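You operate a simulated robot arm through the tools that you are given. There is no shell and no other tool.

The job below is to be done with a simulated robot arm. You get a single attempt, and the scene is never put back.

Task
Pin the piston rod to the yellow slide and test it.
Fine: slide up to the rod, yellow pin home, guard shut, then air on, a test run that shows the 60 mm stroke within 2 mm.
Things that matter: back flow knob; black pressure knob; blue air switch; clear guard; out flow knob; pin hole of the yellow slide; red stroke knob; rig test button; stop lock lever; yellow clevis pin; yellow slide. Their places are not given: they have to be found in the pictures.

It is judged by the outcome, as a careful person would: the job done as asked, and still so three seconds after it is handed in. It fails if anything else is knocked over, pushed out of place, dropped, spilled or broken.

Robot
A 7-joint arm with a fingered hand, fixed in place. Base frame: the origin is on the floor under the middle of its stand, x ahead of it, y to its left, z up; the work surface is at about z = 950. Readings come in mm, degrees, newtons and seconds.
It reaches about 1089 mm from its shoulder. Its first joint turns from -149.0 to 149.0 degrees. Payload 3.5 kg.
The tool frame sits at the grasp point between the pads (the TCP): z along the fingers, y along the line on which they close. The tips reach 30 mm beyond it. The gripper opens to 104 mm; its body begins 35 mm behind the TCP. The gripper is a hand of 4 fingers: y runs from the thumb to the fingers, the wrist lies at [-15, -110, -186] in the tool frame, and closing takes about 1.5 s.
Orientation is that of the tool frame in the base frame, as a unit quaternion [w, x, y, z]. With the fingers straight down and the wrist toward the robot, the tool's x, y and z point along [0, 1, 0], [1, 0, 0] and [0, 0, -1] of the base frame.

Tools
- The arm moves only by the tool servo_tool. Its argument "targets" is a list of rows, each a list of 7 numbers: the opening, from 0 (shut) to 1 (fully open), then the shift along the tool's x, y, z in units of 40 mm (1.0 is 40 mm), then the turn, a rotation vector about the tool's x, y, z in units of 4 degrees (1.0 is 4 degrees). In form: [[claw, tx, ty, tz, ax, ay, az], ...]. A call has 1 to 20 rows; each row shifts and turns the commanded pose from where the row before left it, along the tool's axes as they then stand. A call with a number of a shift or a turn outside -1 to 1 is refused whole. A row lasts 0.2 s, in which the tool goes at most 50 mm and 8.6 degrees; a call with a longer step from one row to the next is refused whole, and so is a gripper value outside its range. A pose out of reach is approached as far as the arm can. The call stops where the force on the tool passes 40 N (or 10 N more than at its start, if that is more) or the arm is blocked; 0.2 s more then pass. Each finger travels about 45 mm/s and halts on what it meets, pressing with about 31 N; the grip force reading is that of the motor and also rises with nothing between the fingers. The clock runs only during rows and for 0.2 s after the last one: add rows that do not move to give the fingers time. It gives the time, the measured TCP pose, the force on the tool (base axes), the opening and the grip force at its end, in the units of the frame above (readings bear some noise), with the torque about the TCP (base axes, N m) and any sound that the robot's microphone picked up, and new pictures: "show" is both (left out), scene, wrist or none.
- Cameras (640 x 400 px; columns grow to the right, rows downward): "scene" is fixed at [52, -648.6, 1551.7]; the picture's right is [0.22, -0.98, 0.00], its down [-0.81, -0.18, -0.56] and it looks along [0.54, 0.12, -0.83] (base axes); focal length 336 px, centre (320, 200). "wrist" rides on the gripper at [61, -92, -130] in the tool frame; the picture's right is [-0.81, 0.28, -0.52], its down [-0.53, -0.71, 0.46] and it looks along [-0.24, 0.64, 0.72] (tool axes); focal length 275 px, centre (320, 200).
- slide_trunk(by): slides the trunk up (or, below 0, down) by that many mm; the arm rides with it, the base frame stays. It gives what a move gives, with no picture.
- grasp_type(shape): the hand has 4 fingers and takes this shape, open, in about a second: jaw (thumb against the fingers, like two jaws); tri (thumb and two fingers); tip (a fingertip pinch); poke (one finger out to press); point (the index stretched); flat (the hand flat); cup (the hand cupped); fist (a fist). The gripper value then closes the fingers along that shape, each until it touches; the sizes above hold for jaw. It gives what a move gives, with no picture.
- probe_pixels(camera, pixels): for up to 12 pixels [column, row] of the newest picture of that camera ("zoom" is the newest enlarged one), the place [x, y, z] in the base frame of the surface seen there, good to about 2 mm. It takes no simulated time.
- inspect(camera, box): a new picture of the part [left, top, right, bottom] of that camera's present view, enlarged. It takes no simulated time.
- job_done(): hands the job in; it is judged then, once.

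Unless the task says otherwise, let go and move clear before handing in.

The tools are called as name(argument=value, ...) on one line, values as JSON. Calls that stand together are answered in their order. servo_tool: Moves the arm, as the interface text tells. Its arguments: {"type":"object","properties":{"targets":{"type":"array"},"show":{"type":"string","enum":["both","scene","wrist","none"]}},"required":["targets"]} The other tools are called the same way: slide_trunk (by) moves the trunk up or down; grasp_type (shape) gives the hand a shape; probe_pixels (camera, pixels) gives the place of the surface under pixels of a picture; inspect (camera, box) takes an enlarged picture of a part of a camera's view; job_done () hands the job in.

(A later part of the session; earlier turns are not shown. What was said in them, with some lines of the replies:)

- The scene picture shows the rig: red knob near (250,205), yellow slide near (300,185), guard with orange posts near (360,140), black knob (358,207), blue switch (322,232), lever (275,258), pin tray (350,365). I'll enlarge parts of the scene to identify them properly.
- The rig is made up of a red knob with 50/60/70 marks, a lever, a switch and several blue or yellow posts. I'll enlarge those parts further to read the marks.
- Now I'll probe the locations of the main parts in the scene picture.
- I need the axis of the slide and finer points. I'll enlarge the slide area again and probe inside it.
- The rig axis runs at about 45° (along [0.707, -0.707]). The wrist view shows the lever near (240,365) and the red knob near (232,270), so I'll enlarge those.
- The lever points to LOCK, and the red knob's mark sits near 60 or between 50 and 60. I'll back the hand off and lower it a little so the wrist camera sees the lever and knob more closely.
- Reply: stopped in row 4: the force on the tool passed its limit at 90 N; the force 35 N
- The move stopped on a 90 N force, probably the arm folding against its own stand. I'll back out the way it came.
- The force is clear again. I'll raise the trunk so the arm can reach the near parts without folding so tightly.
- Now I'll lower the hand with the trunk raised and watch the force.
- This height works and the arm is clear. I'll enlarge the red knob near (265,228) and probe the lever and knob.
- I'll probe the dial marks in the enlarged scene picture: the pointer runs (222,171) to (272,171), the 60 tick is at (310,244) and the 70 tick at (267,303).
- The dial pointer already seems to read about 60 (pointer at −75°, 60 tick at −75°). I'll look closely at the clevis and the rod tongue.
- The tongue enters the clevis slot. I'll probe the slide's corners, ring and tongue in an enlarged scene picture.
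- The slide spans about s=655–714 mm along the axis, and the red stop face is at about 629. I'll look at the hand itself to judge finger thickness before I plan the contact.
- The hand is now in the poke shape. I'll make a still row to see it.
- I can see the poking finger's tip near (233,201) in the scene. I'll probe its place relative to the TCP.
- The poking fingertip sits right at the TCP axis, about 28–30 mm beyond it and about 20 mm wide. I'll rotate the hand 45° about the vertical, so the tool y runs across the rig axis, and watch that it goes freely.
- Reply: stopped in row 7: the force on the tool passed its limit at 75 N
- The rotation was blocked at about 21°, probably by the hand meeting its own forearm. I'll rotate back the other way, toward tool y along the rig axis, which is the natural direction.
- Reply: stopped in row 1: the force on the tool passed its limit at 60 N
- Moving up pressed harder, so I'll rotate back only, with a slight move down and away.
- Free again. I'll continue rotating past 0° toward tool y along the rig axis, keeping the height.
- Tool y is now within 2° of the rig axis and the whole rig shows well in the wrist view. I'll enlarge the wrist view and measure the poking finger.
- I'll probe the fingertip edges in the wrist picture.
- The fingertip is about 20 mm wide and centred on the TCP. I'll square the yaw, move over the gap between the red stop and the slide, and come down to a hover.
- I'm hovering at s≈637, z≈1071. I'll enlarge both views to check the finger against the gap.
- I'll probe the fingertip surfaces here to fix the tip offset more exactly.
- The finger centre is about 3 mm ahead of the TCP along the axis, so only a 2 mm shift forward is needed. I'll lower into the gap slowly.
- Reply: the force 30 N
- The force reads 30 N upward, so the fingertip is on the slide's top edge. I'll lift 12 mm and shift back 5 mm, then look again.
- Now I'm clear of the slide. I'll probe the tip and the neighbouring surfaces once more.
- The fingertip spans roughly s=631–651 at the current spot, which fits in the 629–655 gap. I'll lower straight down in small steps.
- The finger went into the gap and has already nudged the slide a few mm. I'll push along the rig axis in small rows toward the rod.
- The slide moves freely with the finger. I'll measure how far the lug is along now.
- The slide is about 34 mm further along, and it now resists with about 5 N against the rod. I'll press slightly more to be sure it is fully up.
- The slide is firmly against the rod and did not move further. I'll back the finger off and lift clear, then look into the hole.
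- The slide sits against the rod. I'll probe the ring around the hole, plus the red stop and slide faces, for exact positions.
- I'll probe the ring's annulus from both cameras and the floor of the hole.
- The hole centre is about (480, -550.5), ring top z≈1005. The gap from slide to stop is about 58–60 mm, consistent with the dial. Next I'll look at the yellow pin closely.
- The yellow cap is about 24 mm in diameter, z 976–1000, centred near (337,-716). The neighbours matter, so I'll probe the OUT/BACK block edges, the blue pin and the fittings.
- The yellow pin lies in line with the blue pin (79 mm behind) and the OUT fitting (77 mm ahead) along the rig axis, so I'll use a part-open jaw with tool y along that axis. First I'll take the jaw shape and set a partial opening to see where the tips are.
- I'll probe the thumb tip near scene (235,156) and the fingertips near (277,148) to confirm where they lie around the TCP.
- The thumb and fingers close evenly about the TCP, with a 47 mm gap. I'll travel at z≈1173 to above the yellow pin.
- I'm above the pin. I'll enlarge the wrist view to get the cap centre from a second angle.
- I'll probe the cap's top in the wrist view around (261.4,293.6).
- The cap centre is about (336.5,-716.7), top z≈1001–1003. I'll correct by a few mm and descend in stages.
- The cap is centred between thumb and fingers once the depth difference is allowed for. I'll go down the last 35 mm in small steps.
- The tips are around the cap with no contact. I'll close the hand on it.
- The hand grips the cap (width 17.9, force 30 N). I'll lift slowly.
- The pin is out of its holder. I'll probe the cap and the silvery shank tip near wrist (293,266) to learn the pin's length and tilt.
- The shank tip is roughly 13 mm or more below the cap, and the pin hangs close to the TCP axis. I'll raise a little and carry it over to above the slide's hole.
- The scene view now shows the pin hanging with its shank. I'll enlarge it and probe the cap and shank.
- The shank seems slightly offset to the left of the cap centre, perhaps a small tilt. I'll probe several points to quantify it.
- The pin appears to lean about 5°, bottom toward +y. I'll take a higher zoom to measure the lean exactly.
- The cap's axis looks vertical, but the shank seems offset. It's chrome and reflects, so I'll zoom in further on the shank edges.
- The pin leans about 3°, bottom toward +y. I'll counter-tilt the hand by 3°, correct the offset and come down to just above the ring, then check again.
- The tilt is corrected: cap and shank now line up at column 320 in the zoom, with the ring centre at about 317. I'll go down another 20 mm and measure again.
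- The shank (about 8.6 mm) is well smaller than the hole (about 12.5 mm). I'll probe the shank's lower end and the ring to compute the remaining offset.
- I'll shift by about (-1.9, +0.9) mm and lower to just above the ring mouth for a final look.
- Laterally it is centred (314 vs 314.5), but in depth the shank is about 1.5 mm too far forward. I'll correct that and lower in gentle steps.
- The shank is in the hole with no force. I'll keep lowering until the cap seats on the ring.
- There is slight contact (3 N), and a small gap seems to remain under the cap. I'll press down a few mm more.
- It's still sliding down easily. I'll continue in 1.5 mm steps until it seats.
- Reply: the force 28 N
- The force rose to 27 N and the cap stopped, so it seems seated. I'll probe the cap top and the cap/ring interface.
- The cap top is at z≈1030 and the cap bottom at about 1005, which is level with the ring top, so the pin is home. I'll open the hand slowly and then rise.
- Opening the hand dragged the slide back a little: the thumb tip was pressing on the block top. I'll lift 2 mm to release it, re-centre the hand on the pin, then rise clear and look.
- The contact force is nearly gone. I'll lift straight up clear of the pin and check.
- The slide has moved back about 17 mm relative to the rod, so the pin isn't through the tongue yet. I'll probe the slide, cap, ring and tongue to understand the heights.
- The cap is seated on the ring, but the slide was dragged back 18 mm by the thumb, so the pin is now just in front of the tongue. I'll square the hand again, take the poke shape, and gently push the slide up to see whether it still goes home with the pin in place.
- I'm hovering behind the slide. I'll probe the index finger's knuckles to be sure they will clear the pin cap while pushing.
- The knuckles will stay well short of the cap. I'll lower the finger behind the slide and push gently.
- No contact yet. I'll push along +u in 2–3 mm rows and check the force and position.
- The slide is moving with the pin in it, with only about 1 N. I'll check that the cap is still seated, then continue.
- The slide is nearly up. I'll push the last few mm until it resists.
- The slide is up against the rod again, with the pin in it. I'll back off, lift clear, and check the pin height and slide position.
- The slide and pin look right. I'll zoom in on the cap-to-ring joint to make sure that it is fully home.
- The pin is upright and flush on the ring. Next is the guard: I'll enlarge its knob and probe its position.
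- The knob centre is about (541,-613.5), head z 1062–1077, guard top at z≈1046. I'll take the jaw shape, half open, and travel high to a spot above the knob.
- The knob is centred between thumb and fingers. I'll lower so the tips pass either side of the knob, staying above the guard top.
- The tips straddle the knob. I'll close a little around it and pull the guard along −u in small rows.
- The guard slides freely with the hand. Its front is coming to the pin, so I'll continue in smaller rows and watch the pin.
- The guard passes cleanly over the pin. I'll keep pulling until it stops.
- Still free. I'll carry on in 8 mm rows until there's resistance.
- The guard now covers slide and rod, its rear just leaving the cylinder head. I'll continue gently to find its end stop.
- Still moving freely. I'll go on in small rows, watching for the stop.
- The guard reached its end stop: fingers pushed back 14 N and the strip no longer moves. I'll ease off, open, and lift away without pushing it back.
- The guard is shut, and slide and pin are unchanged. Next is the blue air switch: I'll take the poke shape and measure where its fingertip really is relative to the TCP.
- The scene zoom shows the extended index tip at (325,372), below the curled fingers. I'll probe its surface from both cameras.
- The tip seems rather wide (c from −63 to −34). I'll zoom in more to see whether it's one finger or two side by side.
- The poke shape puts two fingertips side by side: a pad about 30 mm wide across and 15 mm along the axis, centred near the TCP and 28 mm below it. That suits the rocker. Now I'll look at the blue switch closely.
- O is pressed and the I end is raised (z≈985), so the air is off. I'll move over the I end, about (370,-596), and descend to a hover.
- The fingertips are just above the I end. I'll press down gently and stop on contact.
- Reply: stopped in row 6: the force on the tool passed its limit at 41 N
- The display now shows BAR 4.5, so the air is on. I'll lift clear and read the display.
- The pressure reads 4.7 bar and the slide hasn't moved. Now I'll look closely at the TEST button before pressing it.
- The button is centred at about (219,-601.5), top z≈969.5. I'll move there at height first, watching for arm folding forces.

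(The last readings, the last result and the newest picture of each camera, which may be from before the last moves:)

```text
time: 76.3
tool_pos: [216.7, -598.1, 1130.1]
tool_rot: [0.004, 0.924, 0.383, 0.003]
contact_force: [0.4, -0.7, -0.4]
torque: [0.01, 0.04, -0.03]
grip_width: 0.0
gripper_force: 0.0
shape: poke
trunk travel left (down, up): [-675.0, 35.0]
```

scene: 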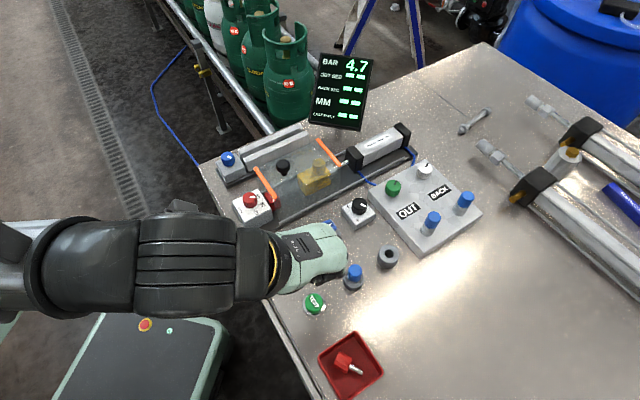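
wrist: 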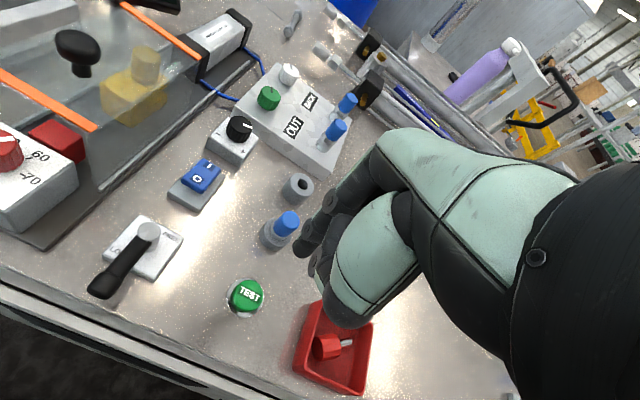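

No obstruction here. I'll lower to just above the button.

servo_tool(targets=[[1, -0.07, 0, 0.8, 0, 0, 0], [1, 0, 0, 0.9, 0, 0, 0], [1, 0, 0, 0.8, 0, 0, 0], [1, 0, 0, 0.5, 0, 0, 0], [1, 0, 0, 0, 0, 0, 0]])

inspect(camera="scene", box=[280, 230, 370, 330])

```text
time: 77.5
tool_pos: [215.9, -601.6, 1010.7]
tool_rot: [0.003, 0.924, 0.383, 0.004]
contact_force: [1.5, -0.2, 0.0]
torque: [0.04, -0.02, 0.01]
grip_width: 0.0
gripper_force: 0.1
shape: poke
trunk travel left (down, up): [-675.0, 35.0]
```

scene: 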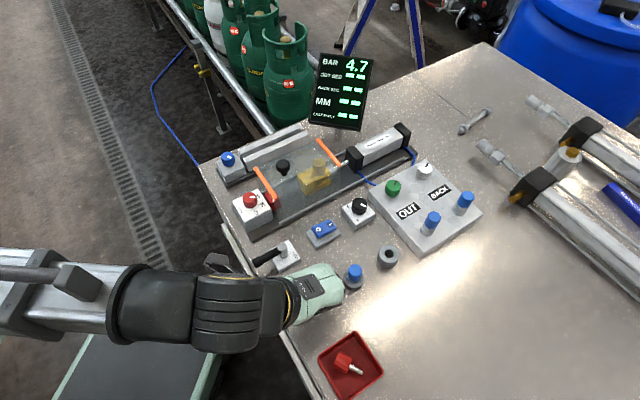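
wrist: 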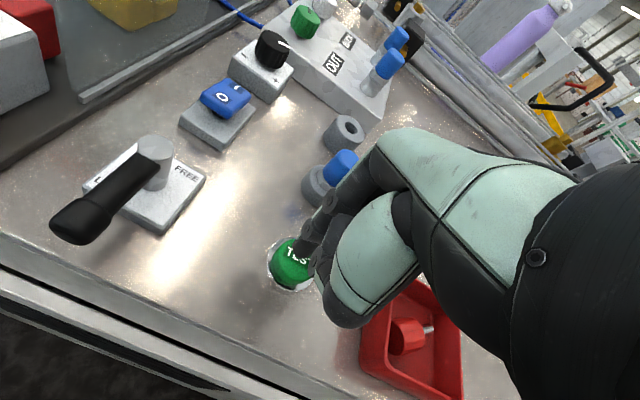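

```text
4.00 times, centred on (325, 280) of scene
```

zoom: 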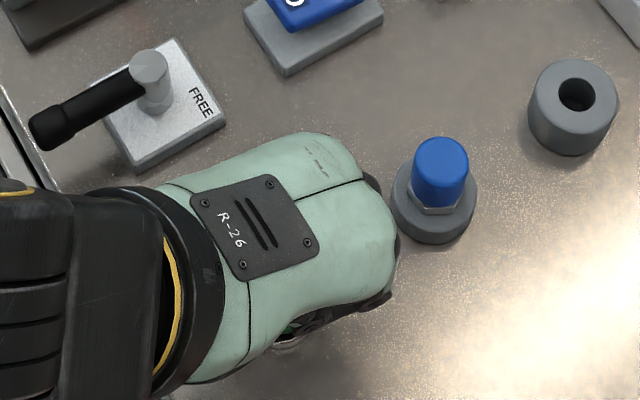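

The tips are just above the TEST button. I'll press it in small steps and then rise slightly.

servo_tool(targets=[[1, 0, 0, 0.2, 0, 0, 0], [1, 0, 0, 0.1, 0, 0, 0], [1, 0, 0, 0.08, 0, 0, 0], [1, 0, 0, 0.06, 0, 0, 0], [1, 0, 0, 0, 0, 0, 0]])

inspect(camera="scene", box=[230, 45, 430, 225])

```text
time: 78.7
tool_pos: [215.9, -601.6, 995.0]
tool_rot: [0.006, 0.924, 0.383, 0.003]
contact_force: [5.3, -7.7, 27.2]
torque: [-0.43, 0.11, 0.1]
grip_width: 0.0
gripper_force: 0.1
shape: poke
trunk travel left (down, up): [-675.0, 35.0]
heard: click
```

scene: 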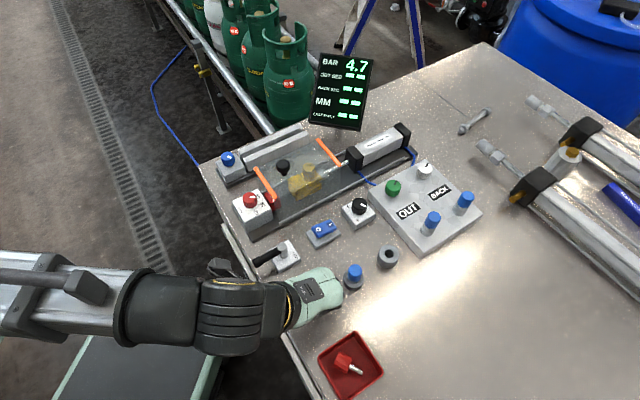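
wrist: 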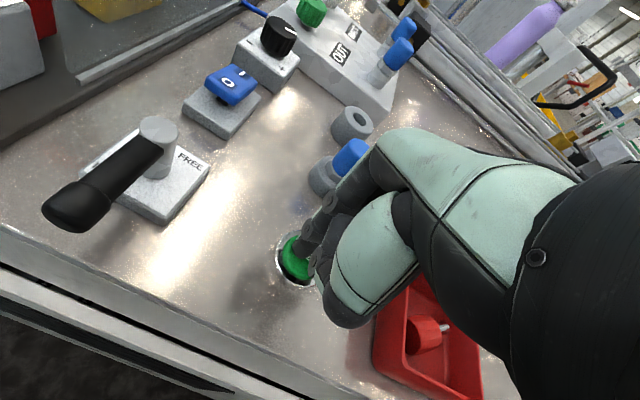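

```text
2.22 times, centred on (330, 135) of scene
```

zoom: 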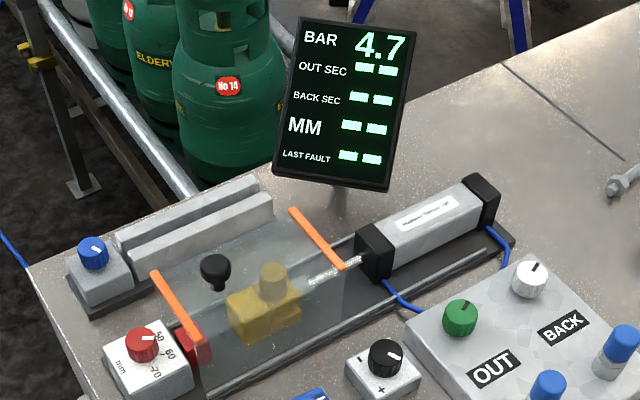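

I heard a click and the slide has started to move with the rod, so the pin is linked. I'll release the button and wait for the run to finish.

servo_tool(targets=[[1, 0, 0, -0.3, 0, 0, 0], [1, 0, 0, -0.3, 0, 0, 0], [1, 0, 0, 0, 0, 0, 0], [1, 0, 0, 0, 0, 0, 0], [1, 0, 0, 0, 0, 0, 0]])

inspect(camera="scene", box=[230, 45, 430, 225])

```text
time: 79.9
tool_pos: [216.8, -600.9, 1016.8]
tool_rot: [0.003, 0.924, 0.383, 0.003]
contact_force: [1.0, -0.1, -0.6]
torque: [-0.04, 0.02, -0.03]
grip_width: 0.0
gripper_force: 0.1
shape: poke
trunk travel left (down, up): [-675.0, 35.0]
```

scene: 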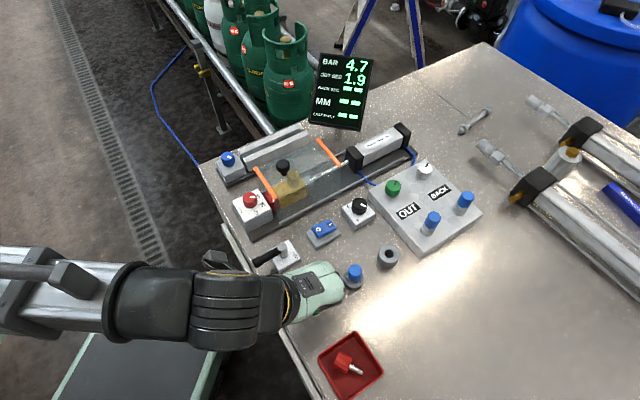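
wrist: 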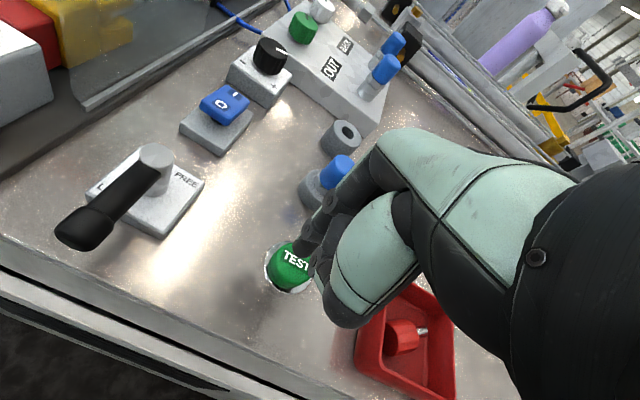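

```text
2.22 times, centred on (330, 135) of scene
```

zoom: 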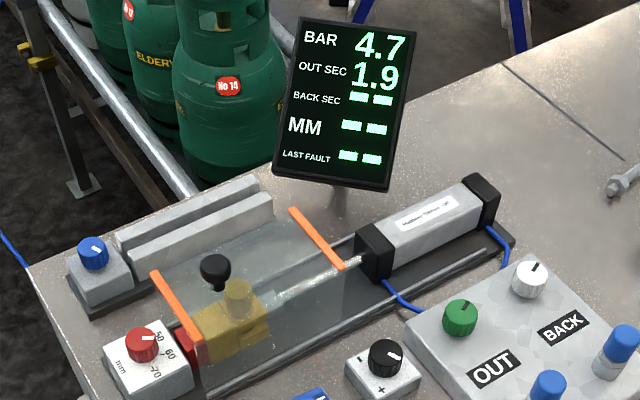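

The rod carried the slide to the stop, and OUT SEC reads 1.9. I'll wait for the back stroke and the MM reading.

servo_tool(targets=[[1, 0, 0, -0.3, 0, 0, 0], [1, 0, 0, 0, 0, 0, 0], [1, 0, 0, 0, 0, 0, 0], [1, 0, 0, 0, 0, 0, 0], [1, 0, 0, 0, 0, 0, 0], [1, 0, 0, 0, 0, 0, 0], [1, 0, 0, 0, 0, 0, 0], [1, 0, 0, 0, 0, 0, 0], [1, 0, 0, 0, 0, 0, 0], [1, 0, 0, 0, 0, 0, 0]], show="scene")

inspect(camera="scene", box=[230, 45, 430, 225])

inspect(camera="scene", box=[300, 45, 385, 135])

```text
time: 82.1
tool_pos: [216.1, -601.4, 1028.4]
tool_rot: [0.003, 0.923, 0.384, 0.003]
contact_force: [0.4, 0.5, -0.4]
torque: [0.03, 0.01, -0.02]
grip_width: 0.0
gripper_force: 0.1
shape: poke
trunk travel left (down, up): [-675.0, 35.0]
```

scene: 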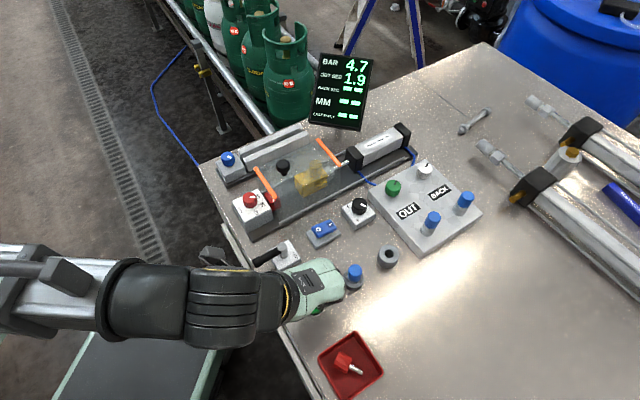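

```text
2.22 times, centred on (330, 135) of scene
```

zoom: 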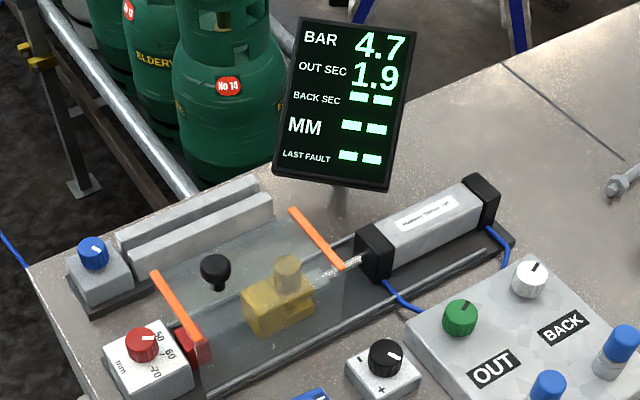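

```text
4.44 times, centred on (342, 90) of scene
```

zoom: 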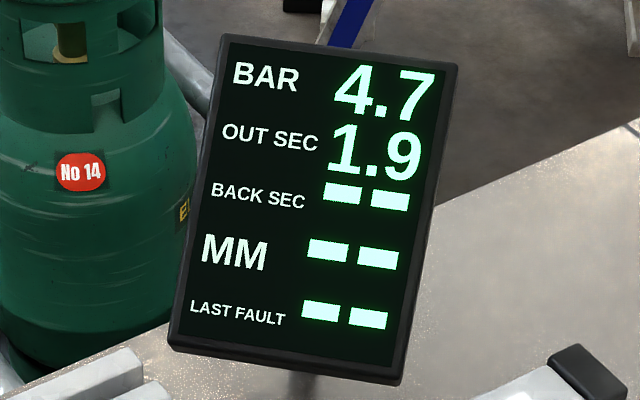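

The slide is on its way back. I'll wait a bit longer for the BACK SEC and MM readings.

servo_tool(targets=[[1, 0, 0, 0, 0, 0, 0], [1, 0, 0, 0, 0, 0, 0], [1, 0, 0, 0, 0, 0, 0], [1, 0, 0, 0, 0, 0, 0], [1, 0, 0, 0, 0, 0, 0], [1, 0, 0, 0, 0, 0, 0], [1, 0, 0, 0, 0, 0, 0], [1, 0, 0, 0, 0, 0, 0], [1, 0, 0, 0, 0, 0, 0], [1, 0, 0, 0, 0, 0, 0]], show="scene")

inspect(camera="scene", box=[230, 45, 430, 225])

inspect(camera="scene", box=[300, 45, 385, 135])

```text
time: 84.3
tool_pos: [216.5, -601.3, 1029.5]
tool_rot: [0.003, 0.923, 0.384, 0.003]
contact_force: [-0.5, 0.4, 0.0]
torque: [0.01, 0.06, 0.0]
grip_width: 0.2
gripper_force: 0.0
shape: poke
trunk travel left (down, up): [-675.0, 35.0]
```

scene: 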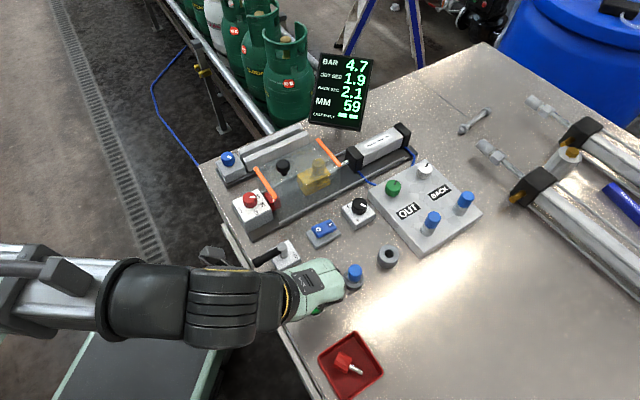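

```text
2.22 times, centred on (330, 135) of scene
```

zoom: 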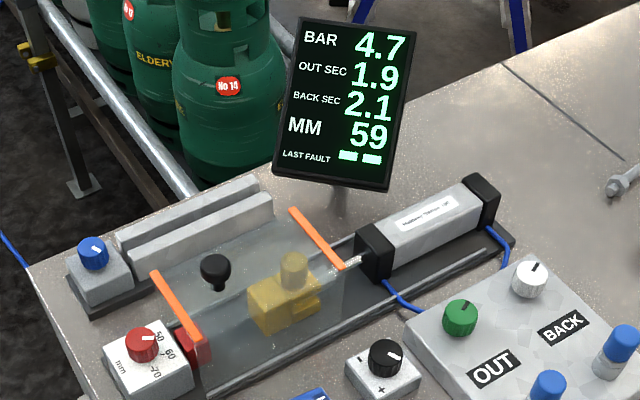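

```text
4.44 times, centred on (342, 90) of scene
```

zoom: 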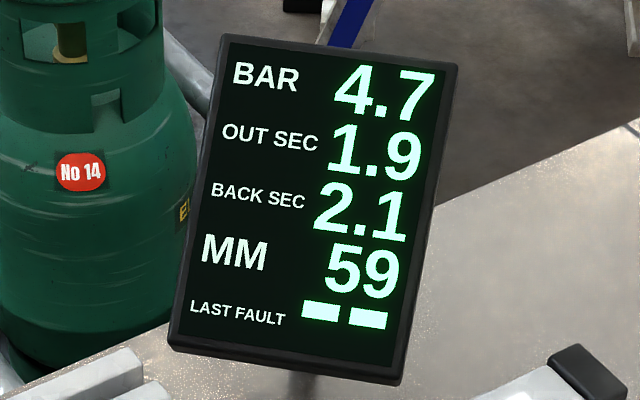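

The test run finished: OUT 1.9 s, BACK 2.1 s, MM 59 (within 2 mm of 60), no fault shown. I'll lift the hand clear and do a final check.

servo_tool(targets=[[1, 0, 0, -0.5, 0, 0, 0], [1, 0, 0, -0.9, 0, 0, 0], [1, 0, 0, -0.9, 0, 0, 0], [1, 0, 0, -0.9, 0, 0, 0], [1, 0, 0, -0.5, 0, 0, 0], [1, 0, 0, 0, 0, 0, 0], [1, 0, 0, 0, 0, 0, 0]])

inspect(camera="scene", box=[225, 50, 425, 260])

inspect(camera="scene", box=[230, 140, 350, 230])

```text
time: 85.9
tool_pos: [216.3, -601.7, 1176.1]
tool_rot: [0.004, 0.924, 0.384, 0.003]
contact_force: [-1.0, 0.3, -0.6]
torque: [0.0, -0.04, 0.0]
grip_width: 0.2
gripper_force: 0.0
shape: poke
trunk travel left (down, up): [-675.0, 35.0]
```

scene: 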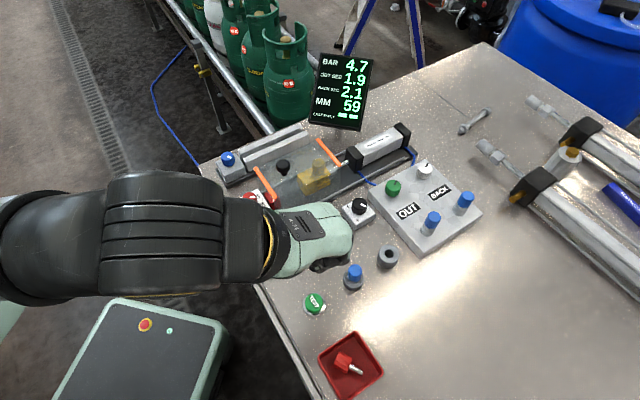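
wrist: 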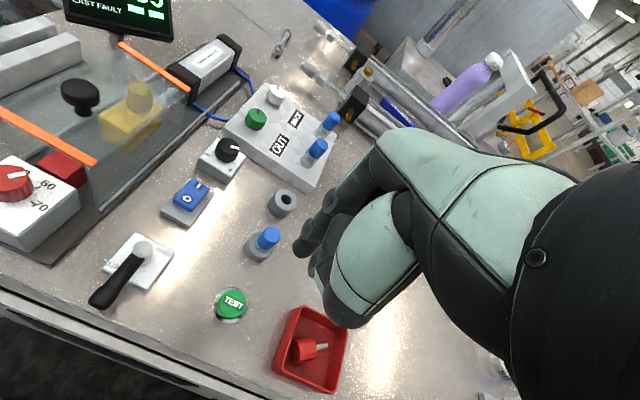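

```text
1.90 times, centred on (325, 155) of scene
```

zoom: 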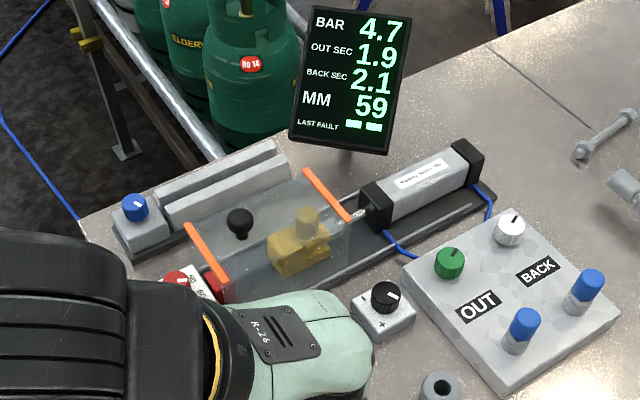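

```text
4.44 times, centred on (290, 185) of scene
```

zoom: 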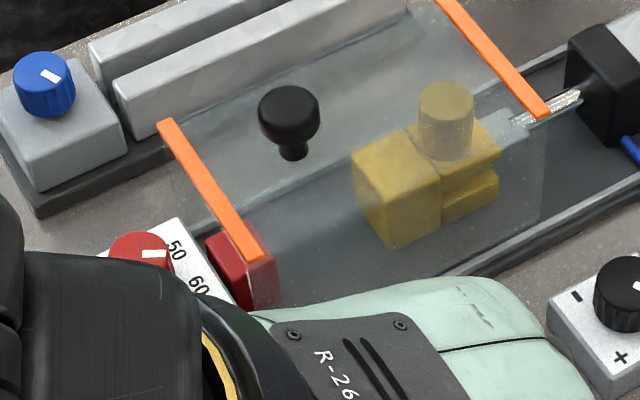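

The final pictures show the guard shut, the slide pinned and back at its start, the air on at 4.7 bar, and a 59 mm reading with no fault. The hand is clear, so I'm handing in.

job_done()

```text
The job is handed in.
```

The piston rod is pinned to the yellow slide, and the test run showed a 59 mm stroke, within 2 mm of 60. I've handed the job in.

- **Slide and pin:** the slide is up against the rod and the yellow pin sits flush on its ring. The slide moved with the rod on the test stroke and came back to its start.
- **Guard:** it is shut, pulled along to its end stop.
- **Air:** it is on, and the display reads 4.7 bar.
- **Test run:** the out stroke took 1.9 s and the back stroke 2.1 s, with no fault shown.

When I opened the hand after seating the pin, the thumb dragged the slide back about 18 mm. I pushed it up to the rod again with the pin still in place before shutting the guard.

I didn't touch the red stroke knob, because it already pointed at 60. I also left the stop lock lever on LOCK and didn't change the pressure or flow knobs.

Early on, the arm stopped three times on contact forces of 60–90 N, most likely against itself; I saw nothing on the bench moved by that.
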